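You operate a simulated robot arm through the tools that you are given. There is no shell and no other tool.

Carry out the task below with a simulated robot arm. There is one attempt and no reset: what you move stays moved.

JOB
Change the board over to shore supply.
Fine: the breakers of sockets 1 and 2 off first, on again after.
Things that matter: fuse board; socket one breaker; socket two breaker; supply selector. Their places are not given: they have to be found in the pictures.

It is judged by the outcome, as a careful person would: the job done as asked, and still so three seconds after it is handed in. It fails if anything else is knocked over, pushed out of place, dropped, spilled or broken.

ROBOT AND FRAMES
A 7-joint arm with a two-finger parallel gripper, fixed in place. Base frame: the origin is on the floor under the middle of its stand, x ahead of it, y to its left, z up. Lengths are in m, angles in degrees, forces in N, time in s.
It reaches about 1.479 m from its shoulder. Its first joint turns from -166.0 to 166.0 degrees. Payload 4.4 kg.
The tool frame sits at the grasp point between the pads (the TCP): z along the fingers, y along the line on which they close. The tips reach 0.023 m beyond it. Largest opening 0.094 m; finger width 0.038, thickness 0.01; the body of the gripper, 0.054 by 0.096 m, starts 0.039 m behind the TCP.
Orientation is that of the tool frame in the base frame, as [roll, pitch, yaw] about the fixed x, y, z axes, in that order (R = Rz(yaw) Ry(pitch) Rx(roll)). With the fingers straight down and closing along the base's y, the tool's x points along the base's -x, its y along +y and its z along -z.

CONTROLS
- The arm moves only by the tool apply_moves. Its argument "rows" is a list of rows, each a list of 7 numbers: the shift along the tool's x, y, z in units of 40 mm (1.0 is 40 mm), then the turn, a rotation vector about the tool's x, y, z in units of 8 degrees (1.0 is 8 degrees), then the closure, from 0 (fully open) to 1 (shut). In form: [[dx, dy, dz, wx, wy, wz, fingers], ...]. A call has 1 to 20 rows; each row shifts and turns the commanded pose from where the row before left it, along the tool's axes as they then stand. A call with a number of a shift or a turn outside -1 to 1 is refused whole. A row lasts 0.2 s, in which the tool goes at most 0.05 m and 8.6 degrees; a call with a longer step from one row to the next is refused whole, and so is a gripper value outside its range. Where a pose cannot be reached the arm comes as near as it can. A force on the tool above 90 N (or 10 N above the force at the start of the call, whichever is more), or a blocked arm, ends the call early, and 0.2 s more pass. Each finger travels about 0.072 m/s and halts on what it meets, pressing with about 37 N; the grip force reading is that of the motor and also rises with nothing between the fingers. The clock runs only during rows and for 0.2 s after the last one: add rows that do not move to give the fingers time. The reply holds the time, the measured pose of the TCP, the force on the tool along the base axes, the opening and the grip force, in the units named above and with some noise, with the torque about the TCP (base axes, N m) and any sound that the robot's microphone picked up.
- Cameras (640 x 400 px; columns grow to the right, rows downward): "scene" is fixed at [0.2192, -0.6502, 1.9179]; the picture's right is [0.58, -0.82, 0.00], its down [-0.38, -0.27, -0.88] and it looks along [0.72, 0.51, -0.47] (base axes); focal length 311 px, centre (320, 200). "wrist" rides on the gripper at [0.086, 0.016, -0.075] in the tool frame; the picture's right is [-0.18, 0.98, 0.00], its down [-0.58, -0.11, -0.81] and it looks along [-0.79, -0.15, 0.59] (tool axes); focal length 243 px, centre (320, 200).
- capture(camera): a new picture of that camera. It takes no simulated time.
- measure_at(camera, pixels): for up to 12 pixels [column, row] of the newest picture of that camera ("zoom" is the newest enlarged one), the place [x, y, z] in the base frame of the surface seen there, good to about 0.002 m. It takes no simulated time.
- enlarge(camera, box): a new picture of the part [left, top, right, bottom] of that camera's present view, enlarged. It takes no simulated time.
- sign_off(): hands the job in; it is judged then, once.

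Unless the task says otherwise, let go and move clear before handing in.

The tools are called after ">>>" as a command line: name --pt "numbers of a row" for each row, then --argument value for the rest, lists and objects as JSON in quotes. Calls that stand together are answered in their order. apply_moves: Moves the arm, as the interface text tells. Its arguments: {"type":"object","properties":{"rows":{"type":"array","items":{"type":"array","items":{"type":"number"}}}},"required":["rows"]} The other tools are called the same way: capture (camera) takes a picture; measure_at (camera, pixels) gives the place of the surface under pixels of a picture; enlarge (camera, box) takes an enlarged picture of a part of a camera's view; sign_off () hands the job in.

At the start:

```text
time: 0.0
tcp_pos: [0.6215, 0.1279, 1.4349]
tool_rot: [179.9, 0.0, -179.9]
wrist_force: [0.1, -0.8, 0.3]
wrist_torque: [0.0, -0.05, 0.0]
width: 0.0939
grasp_force: 0.1
```

scene: 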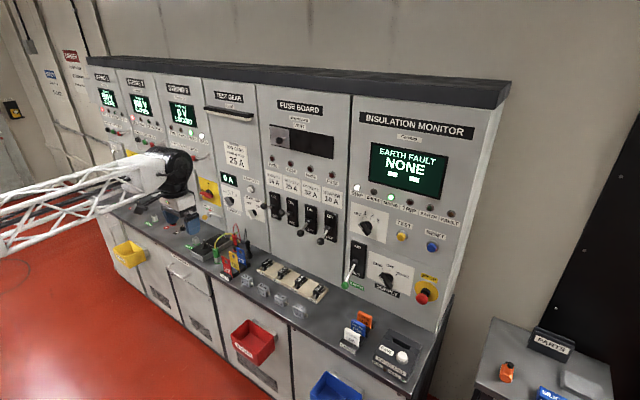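
wrist: 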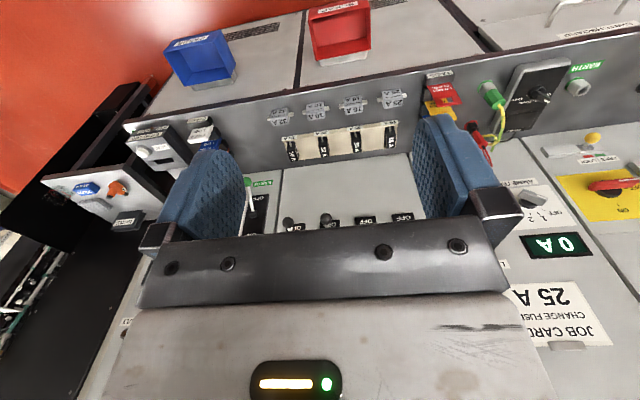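

The scene picture shows the fuse board panel around pixels (300,170), with breakers at about (275-330, 215), and a selector at about (385,275) on the insulation monitor panel. I'll enlarge those areas to read the labels.

>>> enlarge --camera "scene" --box '[250, 90, 350, 250]'

>>> enlarge --camera "scene" --box '[335, 170, 475, 310]'

>>> enlarge --camera "scene" --box '[255, 160, 355, 250]'

```text
2.50 times, centred on (300, 170) of scene
```

zoom: 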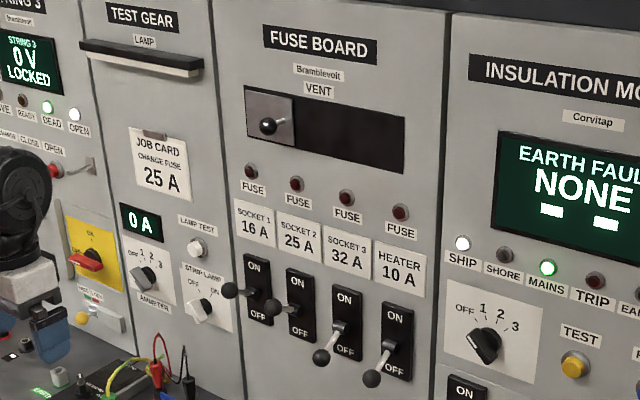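

```text
2.86 times, centred on (405, 240) of scene
```

zoom: 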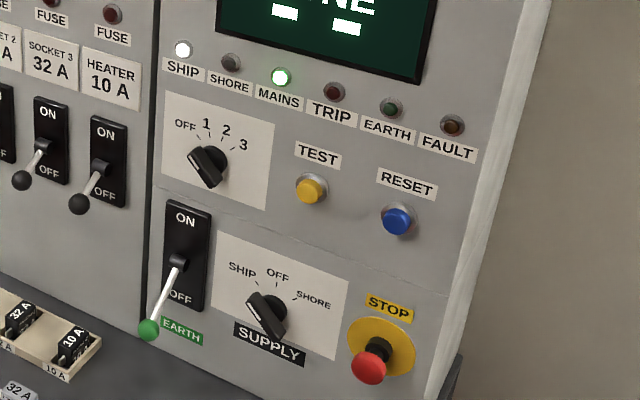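

```text
4.44 times, centred on (305, 205) of scene
```

zoom: 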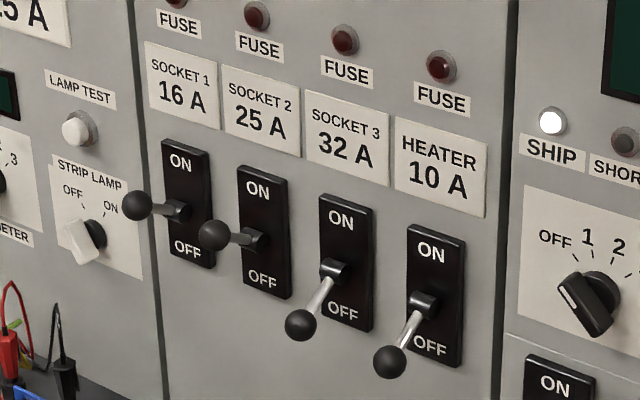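

Socket 1 and 2 levers (zoom (135,205) and (213,235)) stand in the ON position, and the SUPPLY selector points to SHIP. I'll measure the geometry of the panel, levers and selector.

>>> measure_at --camera "zoom" --pixels '[[136, 205], [176, 210], [179, 160], [188, 250], [213, 235], [253, 240], [257, 190], [262, 283], [300, 325], [390, 360], [185, 100], [265, 120]]'

>>> enlarge --camera "scene" --box '[340, 230, 440, 310]'

```text
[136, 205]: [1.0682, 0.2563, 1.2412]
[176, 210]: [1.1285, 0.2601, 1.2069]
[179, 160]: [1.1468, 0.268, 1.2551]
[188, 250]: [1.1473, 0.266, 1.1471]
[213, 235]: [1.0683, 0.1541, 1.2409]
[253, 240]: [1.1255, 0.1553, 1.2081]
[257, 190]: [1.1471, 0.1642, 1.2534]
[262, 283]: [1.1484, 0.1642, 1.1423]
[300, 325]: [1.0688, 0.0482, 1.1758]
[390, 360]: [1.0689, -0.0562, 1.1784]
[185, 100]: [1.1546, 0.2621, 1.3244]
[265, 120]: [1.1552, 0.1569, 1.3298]
```

```text
5.00 times, centred on (390, 270) of scene
```

zoom: 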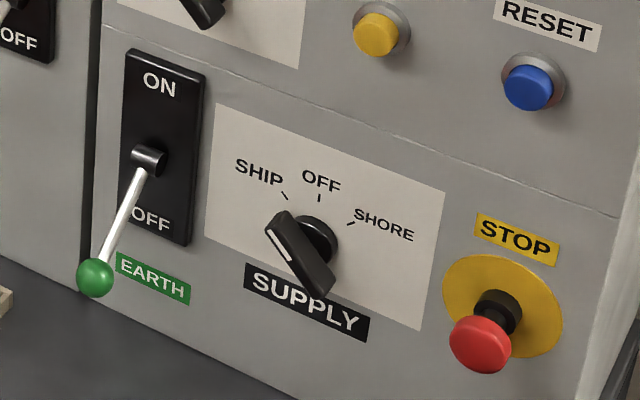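

The panel front lies near x=1.155 and the lever balls near x=1.07, with z 1.24 for on and about 1.175 for off. Next I'll measure the SUPPLY selector in the last zoom.

>>> measure_at --camera "zoom" --pixels '[[268, 232], [300, 295], [275, 262], [310, 255], [325, 275], [292, 215], [320, 292], [327, 235], [285, 195], [319, 200], [350, 222], [415, 270]]'

>>> measure_at --camera "scene" --pixels '[[345, 285], [358, 262], [425, 297], [395, 330], [330, 310], [290, 260], [360, 315], [370, 220], [402, 236], [432, 247], [305, 240], [440, 120]]'

>>> enlarge --camera "scene" --box '[365, 255, 415, 305]'

```text
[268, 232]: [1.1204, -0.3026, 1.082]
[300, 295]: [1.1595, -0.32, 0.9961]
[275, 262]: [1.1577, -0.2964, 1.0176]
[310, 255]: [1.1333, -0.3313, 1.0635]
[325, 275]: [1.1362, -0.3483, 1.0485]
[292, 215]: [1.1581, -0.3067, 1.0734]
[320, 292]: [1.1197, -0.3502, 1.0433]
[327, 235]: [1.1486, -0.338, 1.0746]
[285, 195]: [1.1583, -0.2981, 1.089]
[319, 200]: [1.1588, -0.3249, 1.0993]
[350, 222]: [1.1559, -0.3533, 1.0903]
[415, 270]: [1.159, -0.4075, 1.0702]
```

```text
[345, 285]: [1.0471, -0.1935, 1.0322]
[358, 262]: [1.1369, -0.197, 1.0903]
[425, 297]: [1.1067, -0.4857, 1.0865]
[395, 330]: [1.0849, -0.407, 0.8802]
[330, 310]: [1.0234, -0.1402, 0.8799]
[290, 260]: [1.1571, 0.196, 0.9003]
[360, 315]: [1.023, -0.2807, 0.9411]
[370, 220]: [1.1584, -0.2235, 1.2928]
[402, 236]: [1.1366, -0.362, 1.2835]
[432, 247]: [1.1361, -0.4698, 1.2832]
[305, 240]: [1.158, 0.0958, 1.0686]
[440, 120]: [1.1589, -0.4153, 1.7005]
```

```text
8.00 times, centred on (390, 280) of scene
```

zoom: 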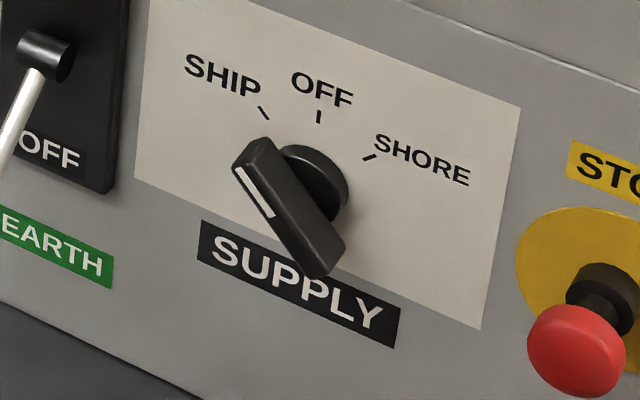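

>>> measure_at --camera "zoom" --pixels '[[235, 168], [262, 145], [318, 272], [342, 250], [290, 200], [245, 180], [268, 213], [310, 160], [265, 113], [318, 117], [370, 157], [300, 230]]'

>>> measure_at --camera "scene" --pixels '[[370, 345], [345, 320], [352, 345], [400, 357], [362, 318], [380, 290], [330, 280], [300, 290], [250, 265], [415, 320], [278, 305], [388, 370]]'

```text
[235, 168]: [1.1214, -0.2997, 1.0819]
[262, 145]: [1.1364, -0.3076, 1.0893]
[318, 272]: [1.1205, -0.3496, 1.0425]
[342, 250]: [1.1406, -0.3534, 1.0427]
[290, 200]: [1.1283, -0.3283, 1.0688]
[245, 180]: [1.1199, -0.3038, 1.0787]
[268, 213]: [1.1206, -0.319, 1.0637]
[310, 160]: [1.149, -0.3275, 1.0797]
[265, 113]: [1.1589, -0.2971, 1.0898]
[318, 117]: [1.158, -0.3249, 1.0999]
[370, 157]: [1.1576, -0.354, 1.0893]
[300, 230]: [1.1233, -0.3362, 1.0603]
```

```text
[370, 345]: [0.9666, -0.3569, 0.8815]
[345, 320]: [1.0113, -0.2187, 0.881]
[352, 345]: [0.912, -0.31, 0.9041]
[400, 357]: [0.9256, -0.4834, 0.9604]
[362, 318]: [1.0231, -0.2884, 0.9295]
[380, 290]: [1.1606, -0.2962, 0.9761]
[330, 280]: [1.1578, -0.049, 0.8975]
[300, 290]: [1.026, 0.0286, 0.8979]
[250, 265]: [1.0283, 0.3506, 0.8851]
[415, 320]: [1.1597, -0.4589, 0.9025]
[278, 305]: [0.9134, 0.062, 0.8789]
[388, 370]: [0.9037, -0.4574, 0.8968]
```

SHIP, OFF and SHORE ticks sit at y = -0.297, -0.325 and -0.354, and the knob is centred near (-0.326, 1.063), with its bar front at x about 1.12. First I'll pitch the gripper so its fingers point at the panel (+x), and shut the fingers, staying in free space.

>>> apply_moves --pt "0 0 0 0 -1 0 1" --pt "0 0 0 0 -1 0 1" --pt "0 0 0 0 -1 0 1" --pt "0 0 0 0 -1 0 1" --pt "0 0 0 0 -1 0 1" --pt "0 0 0 0 -1 0 1" --pt "0 0 0 0 -1 0 1" --pt "0 0 0 0 -1 0 1" --pt "0 0 0 0 -1 0 1" --pt "0 0 0 0 -1 0 1" --pt "0 0 0 0 -1 0 1" --pt "0 0 0 0 -0.25 0 1" --pt "0 0 0 0 0 0 1"

```text
time: 2.8
tcp_pos: [0.6206, 0.128, 1.435]
tool_rot: [11.4, 89.9, 11.3]
wrist_force: [-0.2, -0.6, 1.4]
wrist_torque: [0.0, 0.06, -0.03]
width: 0.0001
grasp_force: 36.8
```

The fingers are shut and now point along +x. I'll move to a stand-off point in front of and above the socket 1 lever, at about (0.95, 0.256, 1.31).

>>> apply_moves --pt "0.3125 0.32 0.824 0 0 0 1" --pt "0.3125 0.32 0.824 0 0 0 1" --pt "0.3125 0.32 0.824 0 0 0 1" --pt "0.3125 0.32 0.824 0 0 0 1" --pt "0.3125 0.32 0.824 0 0 0 1" --pt "0.3125 0.32 0.824 0 0 0 1" --pt "0.3125 0.32 0.824 0 0 0 1" --pt "0.3125 0.32 0.824 0 0 0 1" --pt "0.3125 0.32 0.824 0 0 0 1" --pt "0.3125 0.32 0.824 0 0 0 1" --pt "0 0 0 0 0 0 1"

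>>> capture --camera "scene"

>>> capture --camera "wrist"

```text
time: 5.2
tcp_pos: [0.9492, 0.2577, 1.3077]
tool_rot: [85.6, 90.0, 85.6]
wrist_force: [0.0, -0.2, 0.0]
wrist_torque: [-0.02, -0.03, 0.01]
width: 0.0001
grasp_force: 37.0
```

```text
taken
```

scene: 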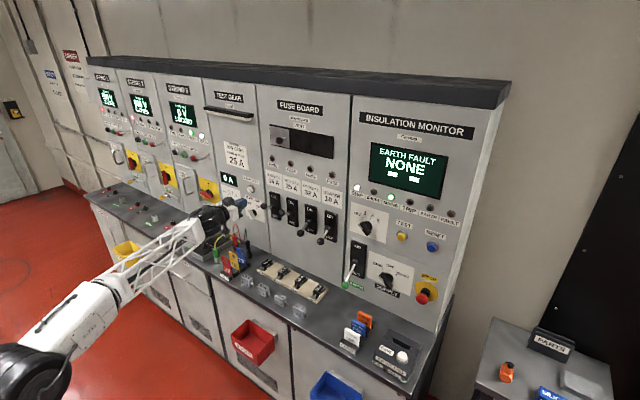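

```text
taken
```

wrist: 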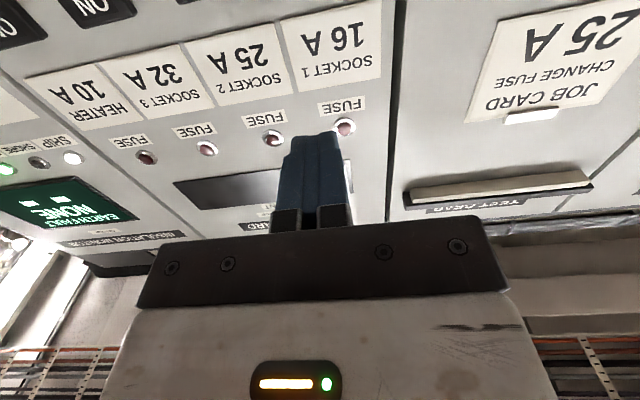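

The gripper is in front of socket 1 (its label is right over the fingers in the wrist picture). I'll zoom in on the levers to measure the ball radius.

>>> enlarge --camera "scene" --box '[265, 190, 325, 240]'

```text
8.00 times, centred on (295, 215) of scene
```

zoom: 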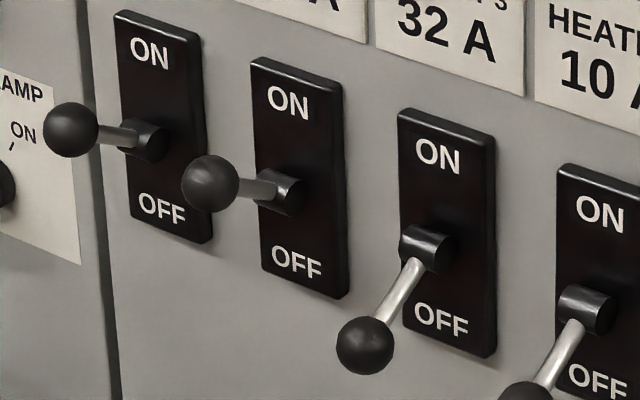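

>>> measure_at --camera "zoom" --pixels '[[70, 130], [70, 107], [70, 153], [48, 130], [93, 130], [145, 140], [115, 137], [210, 184], [365, 345], [365, 322], [365, 370], [425, 248]]'

```text
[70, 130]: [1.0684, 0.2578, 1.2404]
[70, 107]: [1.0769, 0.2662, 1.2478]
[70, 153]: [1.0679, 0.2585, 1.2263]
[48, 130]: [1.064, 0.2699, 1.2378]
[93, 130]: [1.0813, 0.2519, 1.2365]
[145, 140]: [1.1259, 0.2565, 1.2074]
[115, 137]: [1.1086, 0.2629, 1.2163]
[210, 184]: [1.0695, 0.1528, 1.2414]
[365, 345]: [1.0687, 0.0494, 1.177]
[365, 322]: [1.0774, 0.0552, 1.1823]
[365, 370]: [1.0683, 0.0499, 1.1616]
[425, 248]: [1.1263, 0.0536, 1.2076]
```

The ball surface readings put the socket 1 ball centre near (1.077, 0.266, 1.234) with a radius of about 0.015, and off (as on socket 3) is z about 1.170. I'll advance above the ball, fingertips just past it, then check.

>>> apply_moves --pt "0 0.055 0.77 0 0 0 1" --pt "0 0.055 0.77 0 0 0 1" --pt "0 0.055 0.77 0 0 0 1" --pt "0 0.055 0.77 0 0 0 1" --pt "0 0 0 0 0 0 1"

>>> enlarge --camera "scene" --box '[235, 165, 335, 245]'

>>> capture --camera "wrist"

```text
time: 6.4
tcp_pos: [1.0734, 0.2673, 1.3092]
tool_rot: [-60.6, 90.0, -60.6]
wrist_force: [0.2, -0.6, -0.8]
wrist_torque: [0.0, 0.02, -0.04]
width: 0.0002
grasp_force: 37.2
```

```text
5.00 times, centred on (285, 205) of scene
```

zoom: 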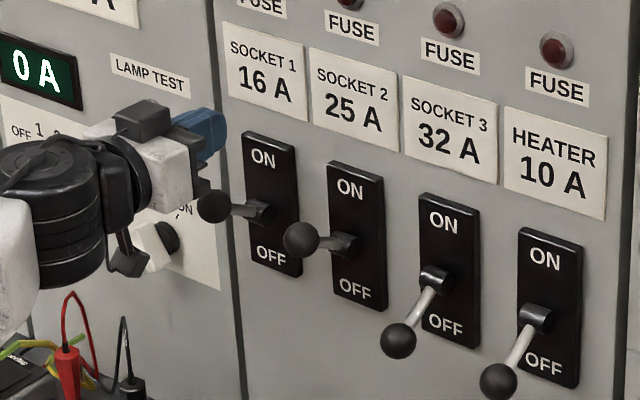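

```text
taken
```

wrist: 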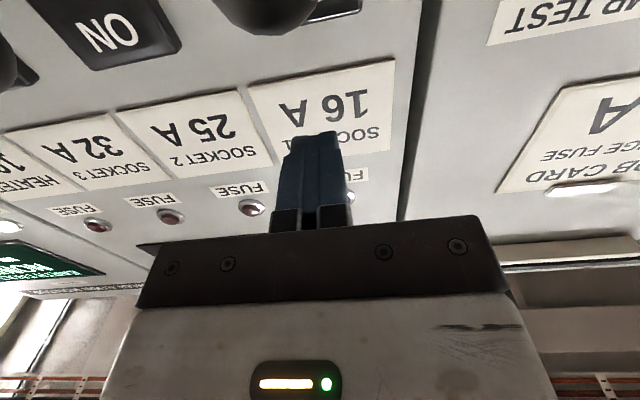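

Fingers are above the socket 1 ball with clear space around (camera housing at zoom (128,255) is well in front of the panel). I'll press down slowly to z about 1.20.

>>> apply_moves --pt "0.3 0 0 0 0 0 1" --pt "0.3 0 0 0 0 0 1" --pt "0.3 0 0 0 0 0 1" --pt "0.25 0 0 0 0 0 1" --pt "0.25 0 0 0 0 0 1" --pt "0.25 0 0 0 0 0 1" --pt "0.25 0 0 0 0 0 1" --pt "0.25 0 0 0 0 0 1" --pt "0.25 0 0 0 0 0 1" --pt "0.2 0 0 0 0 0 1" --pt "0.1 0 0 0 0 0 1"

>>> enlarge --camera "scene" --box '[235, 165, 335, 245]'

```text
time: 8.8
tcp_pos: [1.0976, 0.2722, 1.2166]
tool_rot: [16.7, 89.8, 16.7]
wrist_force: [-10.5, 2.2, 19.0]
wrist_torque: [0.03, -0.23, -0.04]
width: 0.0
grasp_force: 36.6
out of reach, approached as far as the arm can: row 4, 6, 7, 8, 9, 11
```

```text
5.00 times, centred on (285, 205) of scene
```

zoom: 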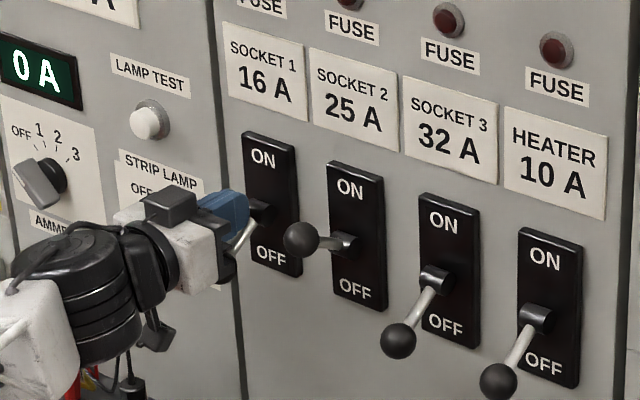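

The arm reported some rows as out of reach and the TCP ended at (1.098, 0.272, 1.217) with about 20 N on the tool; the lever appears moved down (zoom (240,245)). I'll look closer before moving.

>>> enlarge --camera "scene" --box '[255, 190, 305, 230]'

>>> capture --camera "wrist"

>>> capture --camera "scene"

```text
10.00 times, centred on (280, 210) of scene
```

zoom: 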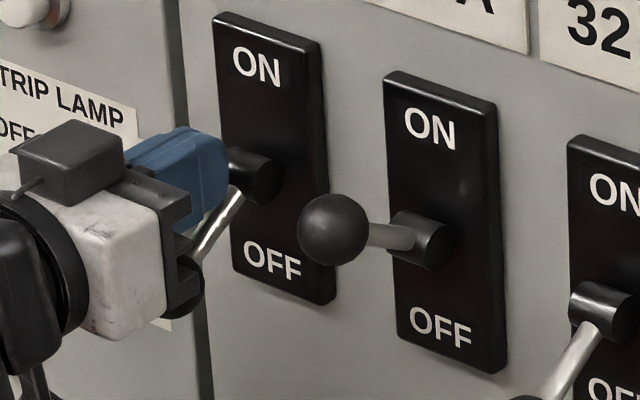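

```text
taken
```

wrist: 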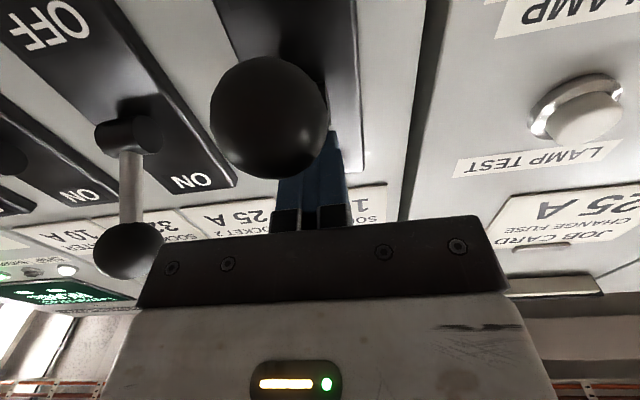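

```text
taken
```

scene: 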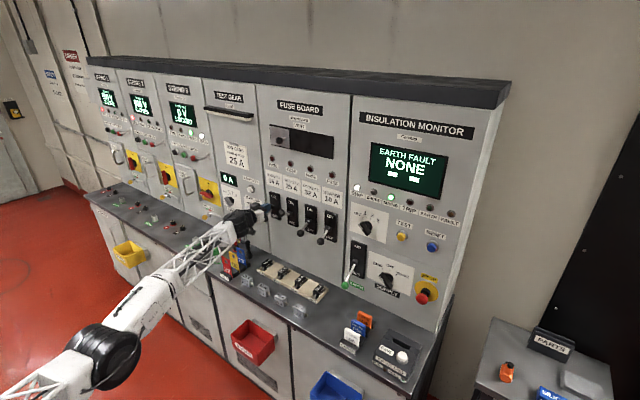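

The socket 1 lever now points down toward OFF (zoom (215,230)), with the fingertips resting near its boss. I'll lift a little and back out along -x.

>>> apply_moves --pt "-0.3 0 0 0 0 0 1" --pt "-0.3 0 -0.3 0 0 0 1" --pt "-0.2 0 -0.6 0 0 0 1" --pt "0 0 -0.8 0 0 0 1" --pt "0 0 -0.8 0 0 0 1" --pt "0 0 0 0 0 0 1"

>>> enlarge --camera "scene" --box '[235, 165, 335, 245]'

```text
time: 10.2
tcp_pos: [0.9972, 0.2718, 1.2433]
tool_rot: [67.6, 89.9, 67.6]
wrist_force: [0.4, 0.6, 0.2]
wrist_torque: [0.0, 0.02, -0.02]
width: 0.0001
grasp_force: 36.9
```

```text
5.00 times, centred on (285, 205) of scene
```

zoom: 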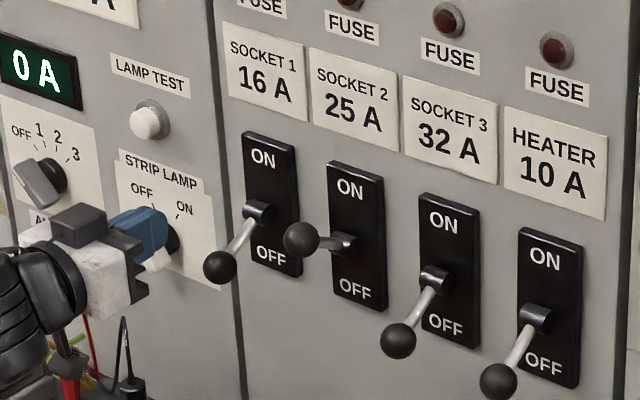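

Socket 1's lever now stands like the ones of socket 3 and heater (ball at zoom (220,266)). I'll verify by measurement and then move to stand-off above socket 2.

>>> measure_at --camera "zoom" --pixels '[[220, 266], [399, 341], [498, 381], [301, 238]]'

>>> apply_moves --pt "-0.55 -0.9 0 0 0 0 1" --pt "-0.55 -0.9 0 0 0 0 1" --pt "-0.55 -0.9 0 0 0 0 1" --pt "0 0 0 0 0 0 1"

```text
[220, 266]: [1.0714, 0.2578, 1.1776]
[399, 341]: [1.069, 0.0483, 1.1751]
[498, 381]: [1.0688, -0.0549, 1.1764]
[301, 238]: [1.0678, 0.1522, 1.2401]
```

```text
time: 11.2
tcp_pos: [0.9981, 0.1613, 1.3086]
tool_rot: [-148.1, 89.9, -148.0]
wrist_force: [0.4, -0.2, -0.5]
wrist_torque: [0.04, 0.02, 0.0]
width: 0.0
grasp_force: 36.8
```

Socket 1 is off (ball z 1.178 matches sockets 3 and heater), and the tool is in line with socket 2 at y=0.161. I'll advance and push down in short stages.

>>> apply_moves --pt "0 0 0.6 0 0 0 1" --pt "0 0 0.6 0 0 0 1" --pt "0 0 0.5 0 0 0 1" --pt "0.3 0 0 0 0 0 1" --pt "0.3 0 0 0 0 0 1" --pt "0.3 0 0 0 0 0 1" --pt "0.25 0 0 0 0 0 1"

```text
time: 12.8
tcp_pos: [1.0645, 0.162, 1.2651]
tool_rot: [6.8, 89.9, 6.8]
wrist_force: [-30.0, 0.0, 18.5]
wrist_torque: [-0.03, -0.06, 0.07]
width: 0.0
grasp_force: 36.7
```

Contact with the socket 2 ball has started (force about 35 N). I'll keep pressing down slowly.

>>> apply_moves --pt "0.25 0 0.1 0 0 0 1" --pt "0.25 0 0.1 0 0 0 1" --pt "0.25 0 0 0 0 0 1" --pt "0.25 0 0 0 0 0 1" --pt "0.25 0 0 0 0 0 1" --pt "0.2 0 0 0 0 0 1"

>>> enlarge --camera "scene" --box '[235, 165, 335, 245]'

```text
time: 14.2
tcp_pos: [1.0727, 0.1657, 1.2059]
tool_rot: [-149.4, 90.0, -149.4]
wrist_force: [-0.2, -0.8, -0.7]
wrist_torque: [-0.01, 0.02, 0.0]
width: 0.0
grasp_force: 36.8
```

```text
5.00 times, centred on (285, 205) of scene
```

zoom: 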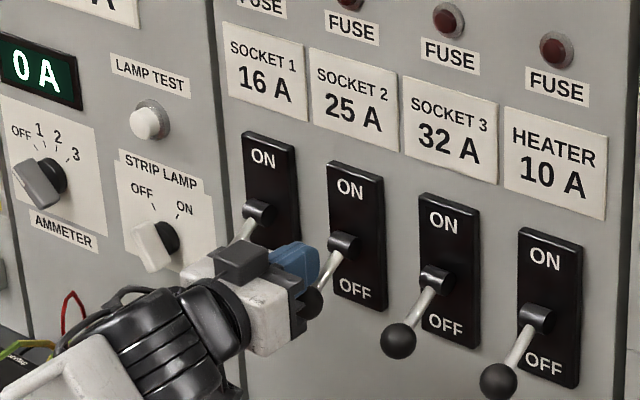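

The socket 2 lever snapped down and the force is back to zero. I'll lift slightly, back out, and check both levers and lamps.

>>> apply_moves --pt "-0.3 0 0 0 0 0 1" --pt "-0.3 0 -0.4 0 0 0 1" --pt "0 0 -0.9 0 0 0 1" --pt "0 0 -0.9 0 0 0 1" --pt "0 0 -0.9 0 0 0 1" --pt "0 0 -0.9 0 0 0 1" --pt "0 0 0 0 0 0 1"

>>> enlarge --camera "scene" --box '[235, 165, 335, 245]'

>>> enlarge --camera "scene" --box '[335, 130, 475, 310]'

```text
time: 15.8
tcp_pos: [0.9106, 0.1655, 1.2263]
tool_rot: [29.3, 90.0, 29.2]
wrist_force: [0.2, 0.4, -0.2]
wrist_torque: [0.0, 0.02, 0.05]
width: 0.0004
grasp_force: 36.6
```

```text
5.00 times, centred on (285, 205) of scene
```

zoom: 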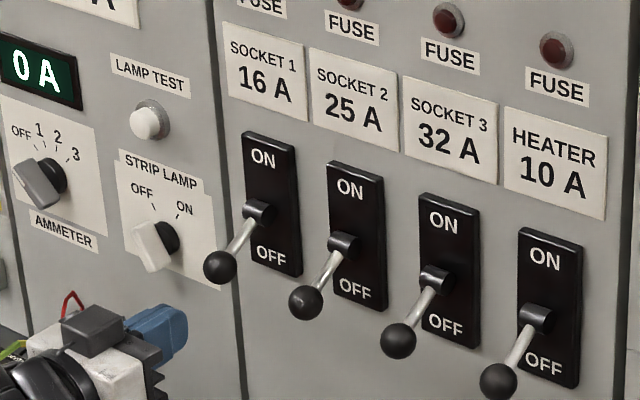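

```text
2.22 times, centred on (405, 220) of scene
```

zoom: 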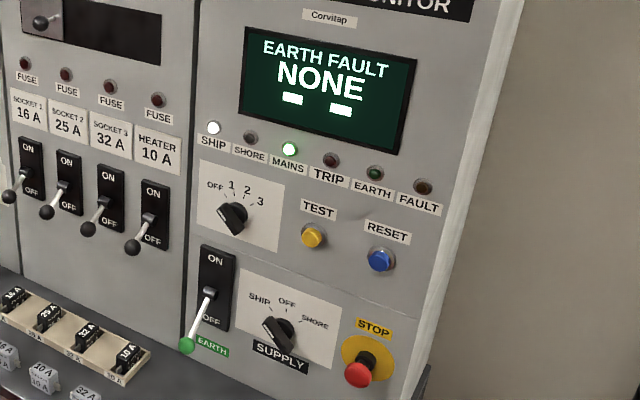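

All four breakers are now off, and lamps still show SHIP and MAINS. Before heading to the selector I'll check the arm's own posture from the scene view.

>>> capture --camera "scene"

>>> capture --camera "wrist"

```text
taken
```

scene: 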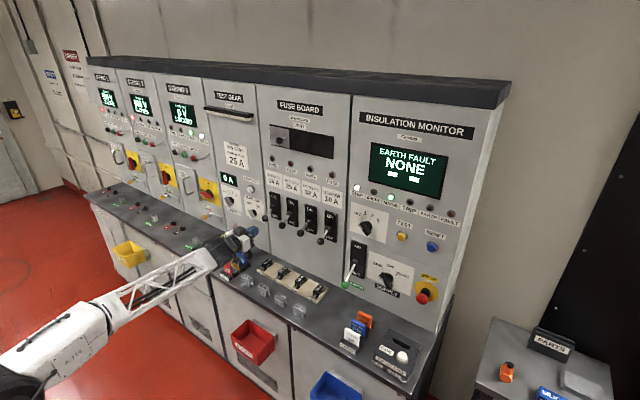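

```text
taken
```

wrist: 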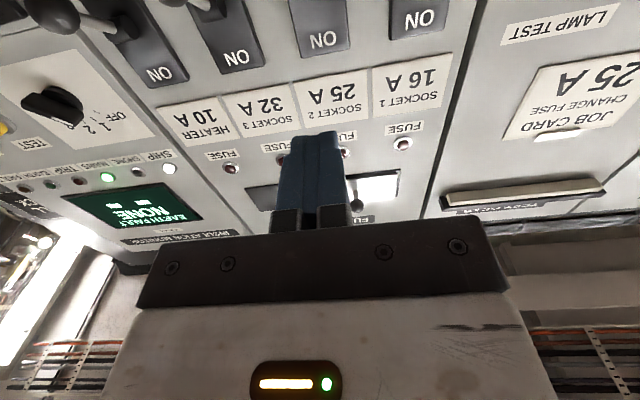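

>>> measure_at --camera "scene" --pixels '[[235, 240], [212, 252], [190, 265], [160, 280], [130, 300], [105, 318], [80, 335], [50, 355], [20, 380], [225, 250], [240, 262], [300, 300]]'

```text
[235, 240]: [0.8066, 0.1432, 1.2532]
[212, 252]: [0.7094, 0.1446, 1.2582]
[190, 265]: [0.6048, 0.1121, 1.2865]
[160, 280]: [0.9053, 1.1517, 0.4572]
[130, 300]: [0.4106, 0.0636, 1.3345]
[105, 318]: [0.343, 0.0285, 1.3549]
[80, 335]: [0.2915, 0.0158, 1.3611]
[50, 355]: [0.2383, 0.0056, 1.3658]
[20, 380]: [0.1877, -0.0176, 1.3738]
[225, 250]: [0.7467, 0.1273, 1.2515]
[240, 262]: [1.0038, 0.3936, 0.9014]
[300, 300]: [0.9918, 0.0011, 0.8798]
```

The forearm stays high (elbow about z 1.37, wrist about 1.26), so there is room to travel. I'll translate to a stand-off in front of the SUPPLY selector near (0.93, -0.326, 1.10), with the fingers part open.

>>> apply_moves --pt "0.2423 -0.945 0.038 0 0 0 0.4" --pt "0.2423 -0.945 0.038 0 0 0 0.4" --pt "0.2423 -0.945 0.038 0 0 0 0.4" --pt "0.2423 -0.945 0.038 0 0 0 0.4" --pt "0.2423 -0.945 0.038 0 0 0 0.4" --pt "0.2423 -0.945 0.038 0 0 0 0.4" --pt "0.2423 -0.945 0.038 0 0 0 0.4" --pt "0.2423 -0.945 0.038 0 0 0 0.4" --pt "0.2423 -0.945 0.038 0 0 0 0.4" --pt "0.2423 -0.945 0.038 0 0 0 0.4" --pt "0.2423 -0.945 0.038 0 0 0 0.4" --pt "0.2423 -0.945 0.038 0 0 0 0.4" --pt "0.2423 -0.945 0.038 0 0 0 0.4" --pt "0 0 0 0 0 0 0.4"

>>> capture --camera "scene"

>>> capture --camera "wrist"

```text
time: 18.8
tcp_pos: [0.9331, -0.1059, 1.1269]
tool_rot: [108.6, 82.2, 97.4]
wrist_force: [0.4, 0.3, -0.4]
wrist_torque: [0.03, -0.01, 0.0]
width: 0.0563
grasp_force: 0.0
out of reach, approached as far as the arm can: row 4, 5, 6, 7, 8, 9, 10, 11, 12, 13
```

```text
taken
```

scene: 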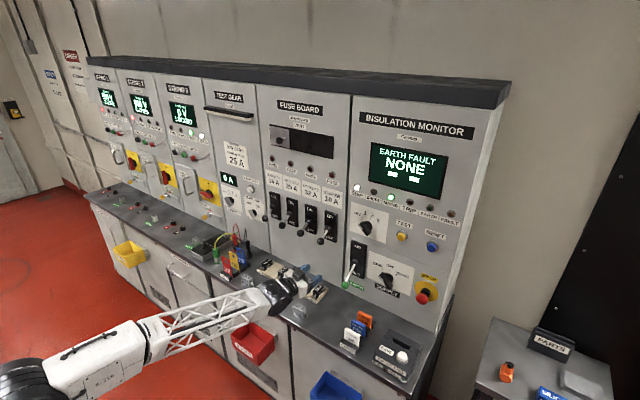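

```text
taken
```

wrist: 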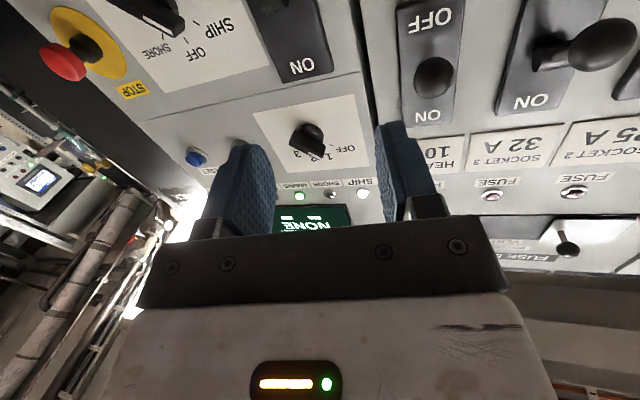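

Rows 4–13 were out of reach: the arm stopped at (0.933, -0.106, 1.127) and the gripper was skewed, which looks like a wrist joint limit with the tool horizontal. I'll back off to open space, pitch the fingers about 45° downward where the wrist works better, and then test how far the tool can roll.

>>> apply_moves --pt "0 0 -0.9 0 0 0 0.4" --pt "-0.3 0 -0.9 0 0 0 0.4" --pt "-0.5 0 -0.8 0 0 0 0.4" --pt "-0.5 0 -0.8 0 0 0 0.4" --pt "-0.5 0 -0.8 0 0 0 0.4" --pt "-0.5 0 -0.8 0 0 0 0.4" --pt "0 0 0 0 1 0 0.4" --pt "0 0 0 0 1 0 0.4" --pt "0 0 0 0 1 0 0.4" --pt "0 0 0 0 1 0 0.4" --pt "0 0 0 0 1 0 0.4" --pt "0 0 0 0 1 0 0.4" --pt "0 0 0 0 0 0 0.4"

>>> capture --camera "scene"

```text
time: 21.8
tcp_pos: [0.7273, -0.0737, 1.2321]
tool_rot: [167.1, 48.6, 160.7]
wrist_force: [0.3, -0.9, -1.6]
wrist_torque: [0.02, -0.1, 0.02]
width: 0.0563
grasp_force: 0.1
out of reach, approached as far as the arm can: row 10, 11
stopped in row 13: the arm was blocked; the commanded pose is now the measured one
```

```text
taken
```

scene: 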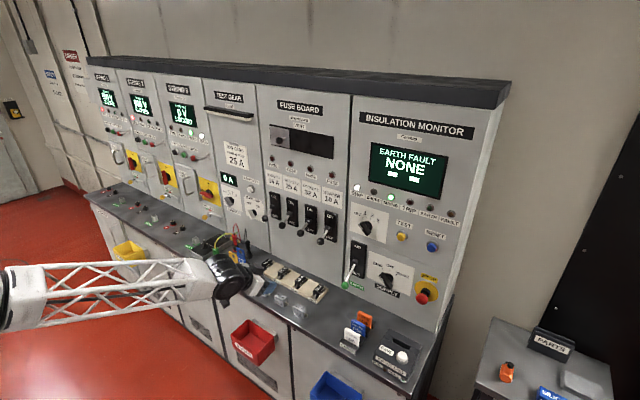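

The last row reported the arm blocked, though the force is near zero. I'll measure the arm's posture and look closely for any contact.

>>> measure_at --camera "scene" --pixels '[[235, 275], [215, 280], [200, 285], [120, 265], [130, 312], [50, 275], [20, 300], [5, 300], [250, 285], [225, 290]]'

>>> enlarge --camera "scene" --box '[190, 220, 290, 310]'

>>> capture --camera "wrist"

```text
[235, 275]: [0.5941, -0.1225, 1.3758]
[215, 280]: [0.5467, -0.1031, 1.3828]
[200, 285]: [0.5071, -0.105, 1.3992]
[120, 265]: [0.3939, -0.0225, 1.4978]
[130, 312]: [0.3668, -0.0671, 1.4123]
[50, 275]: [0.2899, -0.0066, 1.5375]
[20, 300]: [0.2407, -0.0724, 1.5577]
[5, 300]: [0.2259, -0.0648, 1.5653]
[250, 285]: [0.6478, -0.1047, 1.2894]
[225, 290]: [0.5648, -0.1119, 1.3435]
```

```text
4.44 times, centred on (240, 265) of scene
```

zoom: 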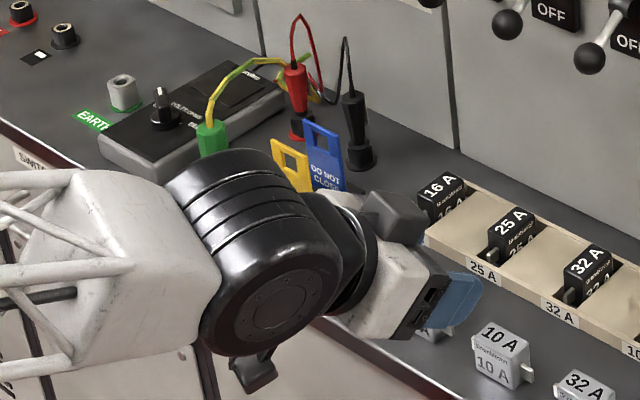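

```text
taken
```

wrist: 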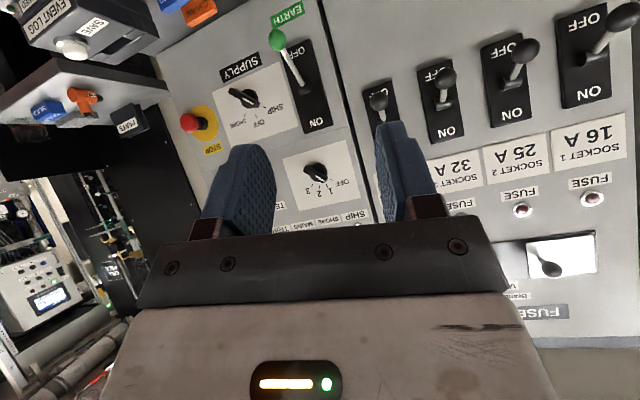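

There is nothing touching the gripper (its fingers are at z about 1.23, well above the desk), so the block was the wrist working near its limits. I'll level the tool's roll with the fingers shut and move in a tilted-down posture to a stand-off near (0.93, -0.28, 1.20).

>>> apply_moves --pt "0 0 0 0 0 -0.7 1" --pt "0 0 0 0 0 -0.69 1" --pt "0 0 0 0 0 0 1"

>>> enlarge --camera "scene" --box '[370, 255, 405, 295]'

```text
time: 22.6
tcp_pos: [0.7271, -0.0732, 1.2329]
tool_rot: [-179.9, 49.7, 177.8]
wrist_force: [-1.0, 0.5, -0.4]
wrist_torque: [0.03, 0.0, -0.02]
width: 0.0002
grasp_force: 37.0
```

```text
10.00 times, centred on (388, 275) of scene
```

zoom: 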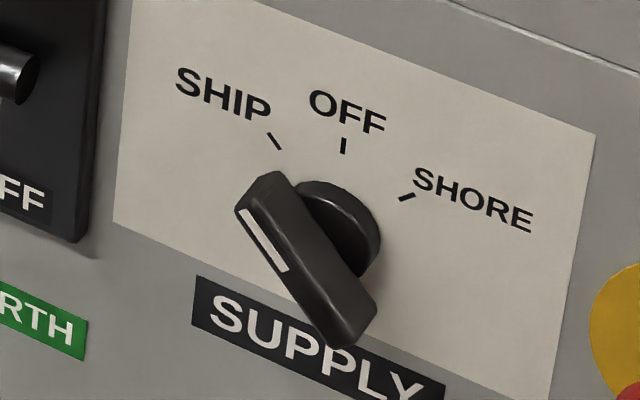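

Roll is level now. I'll measure a fine grid across the knob to get its thickness, ends and centre.

>>> measure_at --camera "zoom" --pixels '[[240, 212], [255, 197], [268, 185], [280, 177], [255, 225], [278, 258], [290, 250], [300, 240], [310, 228], [330, 340], [345, 330], [358, 315]]'

>>> measure_at --camera "zoom" --pixels '[[325, 195], [350, 205], [370, 235], [360, 255], [340, 215], [275, 140], [343, 146], [407, 196], [370, 295], [320, 250], [300, 195], [310, 300]]'

```text
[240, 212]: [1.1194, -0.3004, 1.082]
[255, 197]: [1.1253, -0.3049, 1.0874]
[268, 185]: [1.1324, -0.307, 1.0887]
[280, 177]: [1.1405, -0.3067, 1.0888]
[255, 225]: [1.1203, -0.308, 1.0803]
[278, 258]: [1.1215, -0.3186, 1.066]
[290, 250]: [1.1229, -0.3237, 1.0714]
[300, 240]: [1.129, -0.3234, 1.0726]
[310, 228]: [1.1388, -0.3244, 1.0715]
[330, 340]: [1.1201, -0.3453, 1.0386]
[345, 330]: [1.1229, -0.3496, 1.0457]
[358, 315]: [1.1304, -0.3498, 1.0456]
```

```text
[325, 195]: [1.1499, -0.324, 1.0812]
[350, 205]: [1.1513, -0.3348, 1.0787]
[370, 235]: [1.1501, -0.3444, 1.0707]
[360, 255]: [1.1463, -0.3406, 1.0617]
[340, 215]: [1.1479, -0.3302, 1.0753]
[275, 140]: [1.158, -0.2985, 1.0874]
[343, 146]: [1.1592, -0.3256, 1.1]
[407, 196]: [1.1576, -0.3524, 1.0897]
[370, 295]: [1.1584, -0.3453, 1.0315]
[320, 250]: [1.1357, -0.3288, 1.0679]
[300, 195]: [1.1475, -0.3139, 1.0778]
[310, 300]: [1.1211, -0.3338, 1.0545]
```

The knob's bar is at 45° with centre near (y=-0.326, z=1.063), half-length 0.031, thickness about 0.01, and it spans x 1.12–1.145. I'll move in the tilted posture to a stand-off at about (0.98, -0.29, 1.18).

>>> apply_moves --pt "-0.3215 -0.518 0.584 0 0 0 1" --pt "-0.3215 -0.518 0.584 0 0 0 1" --pt "-0.3215 -0.518 0.584 0 0 0 1" --pt "-0.3215 -0.518 0.584 0 0 0 1" --pt "-0.3215 -0.518 0.584 0 0 0 1" --pt "0 0 0 0 0 0 1"

```text
time: 24.0
tcp_pos: [0.8542, -0.1796, 1.2066]
tool_rot: [179.9, 49.7, 177.9]
wrist_force: [-0.6, 0.0, 0.3]
wrist_torque: [-0.02, -0.01, 0.01]
width: 0.0
grasp_force: 36.4
```

The first half went cleanly: the TCP is at (0.854, -0.180, 1.207) with the orientation held. I'll continue with the second half.

>>> apply_moves --pt "-0.3215 -0.518 0.584 0 0 0 1" --pt "-0.3215 -0.518 0.584 0 0 0 1" --pt "-0.3215 -0.518 0.584 0 0 0 1" --pt "-0.3215 -0.518 0.584 0 0 0 1" --pt "-0.3215 -0.518 0.584 0 0 0 1" --pt "0 0 0 0 0 0 1"

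>>> capture --camera "scene"

>>> capture --camera "wrist"

```text
time: 25.4
tcp_pos: [0.9802, -0.291, 1.1794]
tool_rot: [179.9, 49.8, 177.8]
wrist_force: [0.4, 0.3, -1.3]
wrist_torque: [-0.01, 0.0, 0.01]
width: 0.0
grasp_force: 36.7
```

```text
taken
```

scene: 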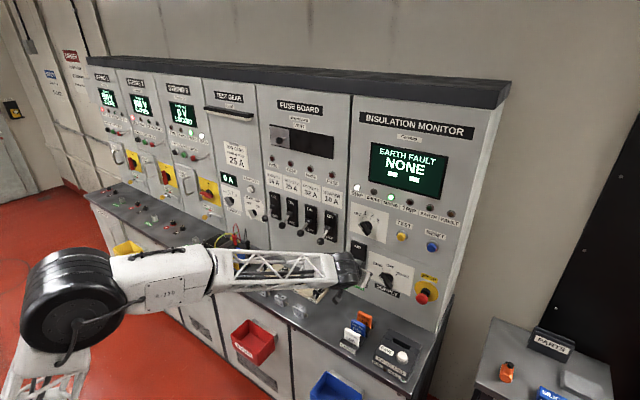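

```text
taken
```

wrist: 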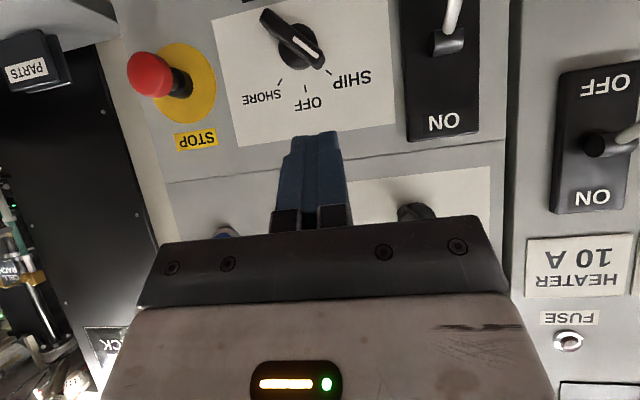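

The tilted posture works well, and the wrist view shows the selector clearly at (290,40). I'll come in to about (1.05, -0.285, 1.062), to the left of and below the pointer end of the bar.

>>> apply_moves --pt "0.2775 0.054 0.805 0 0 0 1" --pt "0.2775 0.054 0.805 0 0 0 1" --pt "0.2775 0.054 0.805 0 0 0 1" --pt "0.2775 0.054 0.805 0 0 0 1" --pt "0 0 0 0 0 0 1"

>>> enlarge --camera "scene" --box '[335, 240, 425, 310]'

>>> capture --camera "wrist"

```text
time: 26.6
tcp_pos: [1.0502, -0.2841, 1.0618]
tool_rot: [180.0, 49.8, 177.8]
wrist_force: [-0.5, 0.3, 0.1]
wrist_torque: [0.0, 0.0, -0.01]
width: 0.0
grasp_force: 37.3
```

```text
5.71 times, centred on (380, 275) of scene
```

zoom: 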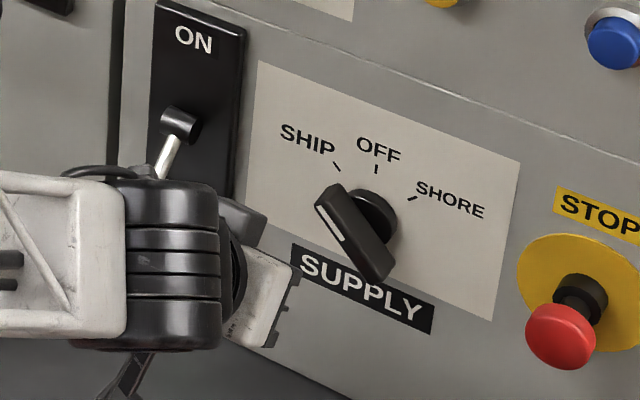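

```text
taken
```

wrist: 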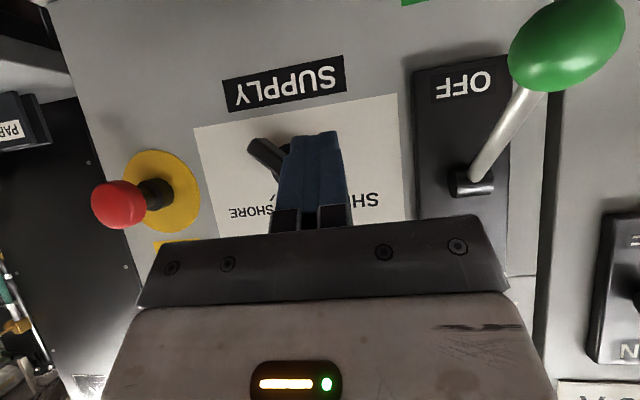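

The fingers are left of the knob with clearance from the green earth lever. I'll push straight in toward the panel to x about 1.11, so the tip is level with the side of the bar.

>>> apply_moves --pt "-0.297 0.011 0.403 0 0 0 1" --pt "-0.297 0.011 0.403 0 0 0 1" --pt "-0.297 0.011 0.403 0 0 0 1" --pt "0 0 0 0 0 0 1"

>>> enlarge --camera "scene" --box '[345, 245, 415, 300]'

>>> enlarge --camera "wrist" --box '[200, 60, 420, 220]'

```text
time: 27.6
tcp_pos: [1.1109, -0.2862, 1.0568]
tool_rot: [180.0, 49.7, 177.7]
wrist_force: [-2.8, 1.1, -2.6]
wrist_torque: [-0.01, -0.05, -0.03]
width: 0.0003
grasp_force: 37.4
```

```text
7.27 times, centred on (380, 272) of scene
```

zoom: 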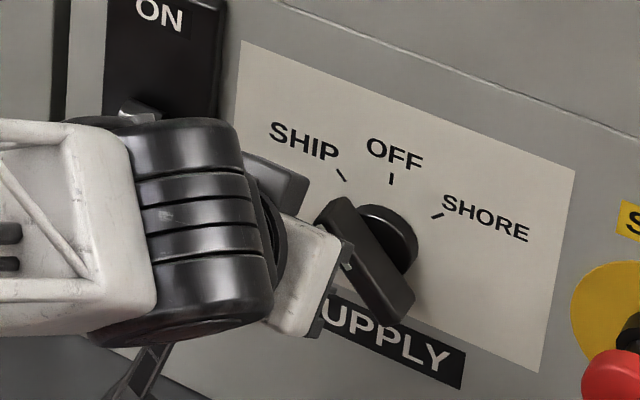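

```text
2.50 times, centred on (310, 140) of wrist
```

zoom: 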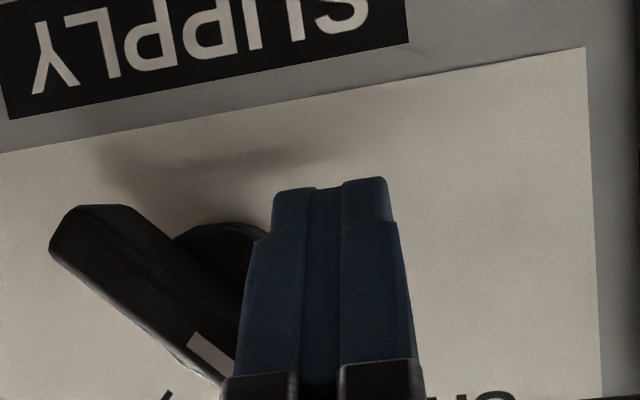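

The tip is beside the bar (force only about 3 N) with its stepped end visible in the wrist zoom at (330,200). A flat-side push on the pointer end works best from slightly higher, so I'll shift a bit left and up to about (1.118, -0.281, 1.101).

>>> apply_moves --pt "0 0.15 0 0 0 0 1" --pt "-0.318 0 -0.193 0 0 0 1" --pt "-0.318 0 -0.193 0 0 0 1" --pt "-0.318 0 -0.193 0 0 0 1" --pt "0 0 0 0 0 0 1"

>>> enlarge --camera "scene" --box '[345, 245, 415, 300]'

>>> enlarge --camera "wrist" --box '[160, 20, 420, 220]'

```text
time: 28.8
tcp_pos: [1.1186, -0.2798, 1.1027]
tool_rot: [-179.9, 49.8, 177.8]
wrist_force: [-0.7, -0.3, -0.7]
wrist_torque: [0.01, 0.02, 0.03]
width: 0.0
grasp_force: 36.8
```

```text
7.27 times, centred on (380, 272) of scene
```

zoom: 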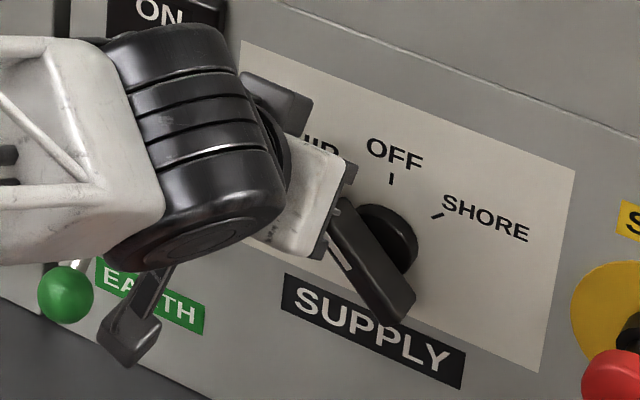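

```text
2.00 times, centred on (290, 120) of wrist
```

zoom: 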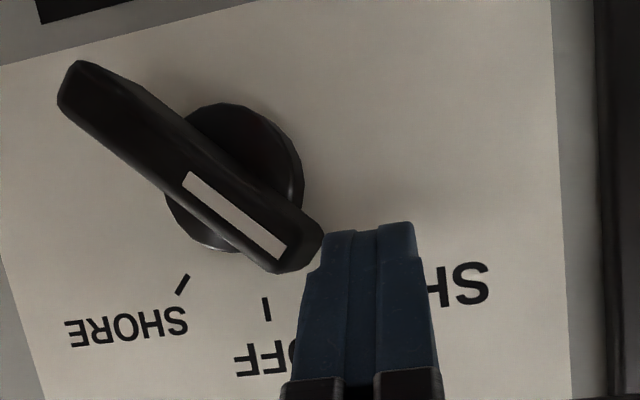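

The wrist zoom shows the pointer tip at (320,240) just beside the fingertip's left side. I'll drop 6 mm for more overlap and push slowly to the right (base -y), up to about 24 mm.

>>> apply_moves --pt "0.115 0 0.097 0 0 0 1" --pt "0 -0.1 0 0 0 0 1" --pt "0 -0.1 0 0 0 0 1" --pt "0 -0.1 0 0 0 0 1" --pt "0 -0.1 0 0 0 0 1" --pt "-0.038 -0.1 -0.032 0 0 0 1" --pt "-0.038 -0.1 -0.032 0 0 0 1"

>>> enlarge --camera "scene" --box '[345, 245, 415, 300]'

>>> enlarge --camera "wrist" --box '[160, 20, 420, 220]'

```text
time: 30.4
tcp_pos: [1.1159, -0.3032, 1.0987]
tool_rot: [-180.0, 49.7, 177.7]
wrist_force: [0.5, -0.2, 0.2]
wrist_torque: [-0.02, -0.01, 0.07]
width: 0.0
grasp_force: 37.1
```

```text
7.27 times, centred on (380, 272) of scene
```

zoom: 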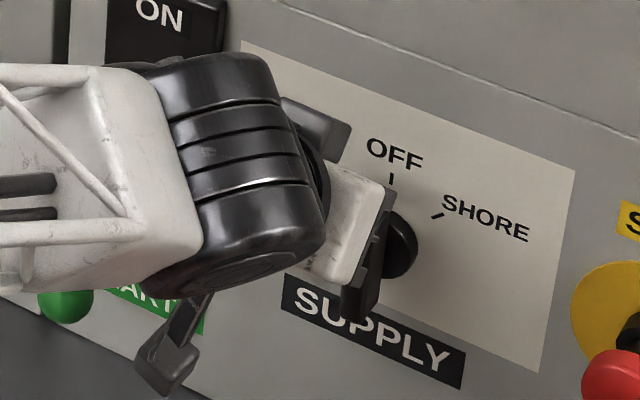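

```text
2.00 times, centred on (290, 120) of wrist
```

zoom: 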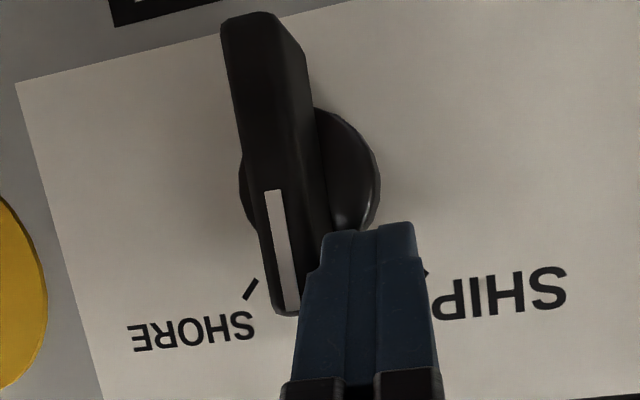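

The knob is now at OFF (vertical in the wrist zoom). I'll raise the fingertip about 10 mm for a better lever arm and keep pushing right toward SHORE.

>>> apply_moves --pt "-0.191 0 -0.161 0 0 0 1" --pt "0 -0.1 0 0 0 0 1" --pt "0 -0.1 0 0 0 0 1" --pt "0 -0.1 0 0 0 0 1" --pt "0 -0.1 0 0 0 0 1" --pt "0 -0.1 0 0 0 0 1"

>>> enlarge --camera "scene" --box '[345, 245, 415, 300]'

>>> enlarge --camera "wrist" --box '[160, 20, 420, 220]'

```text
time: 31.8
tcp_pos: [1.1167, -0.3254, 1.108]
tool_rot: [180.0, 49.8, 177.7]
wrist_force: [0.2, -0.5, -0.3]
wrist_torque: [-0.01, -0.01, 0.01]
width: 0.0002
grasp_force: 36.7
```

```text
7.27 times, centred on (380, 272) of scene
```

zoom: 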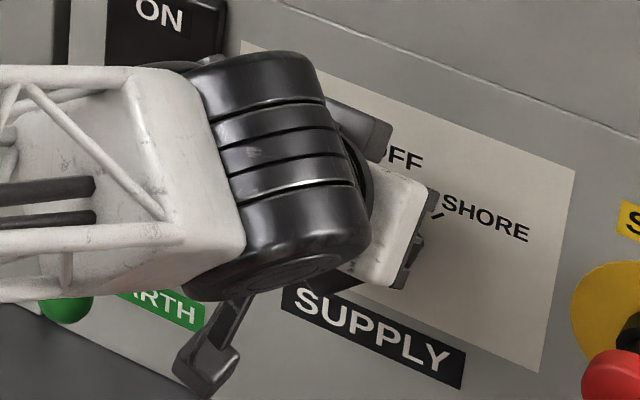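

```text
2.00 times, centred on (290, 120) of wrist
```

zoom: 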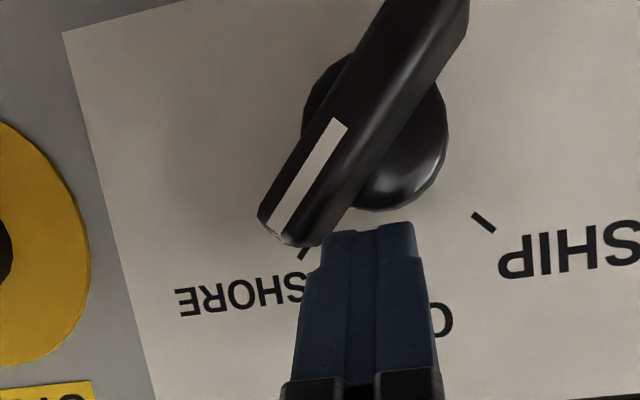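

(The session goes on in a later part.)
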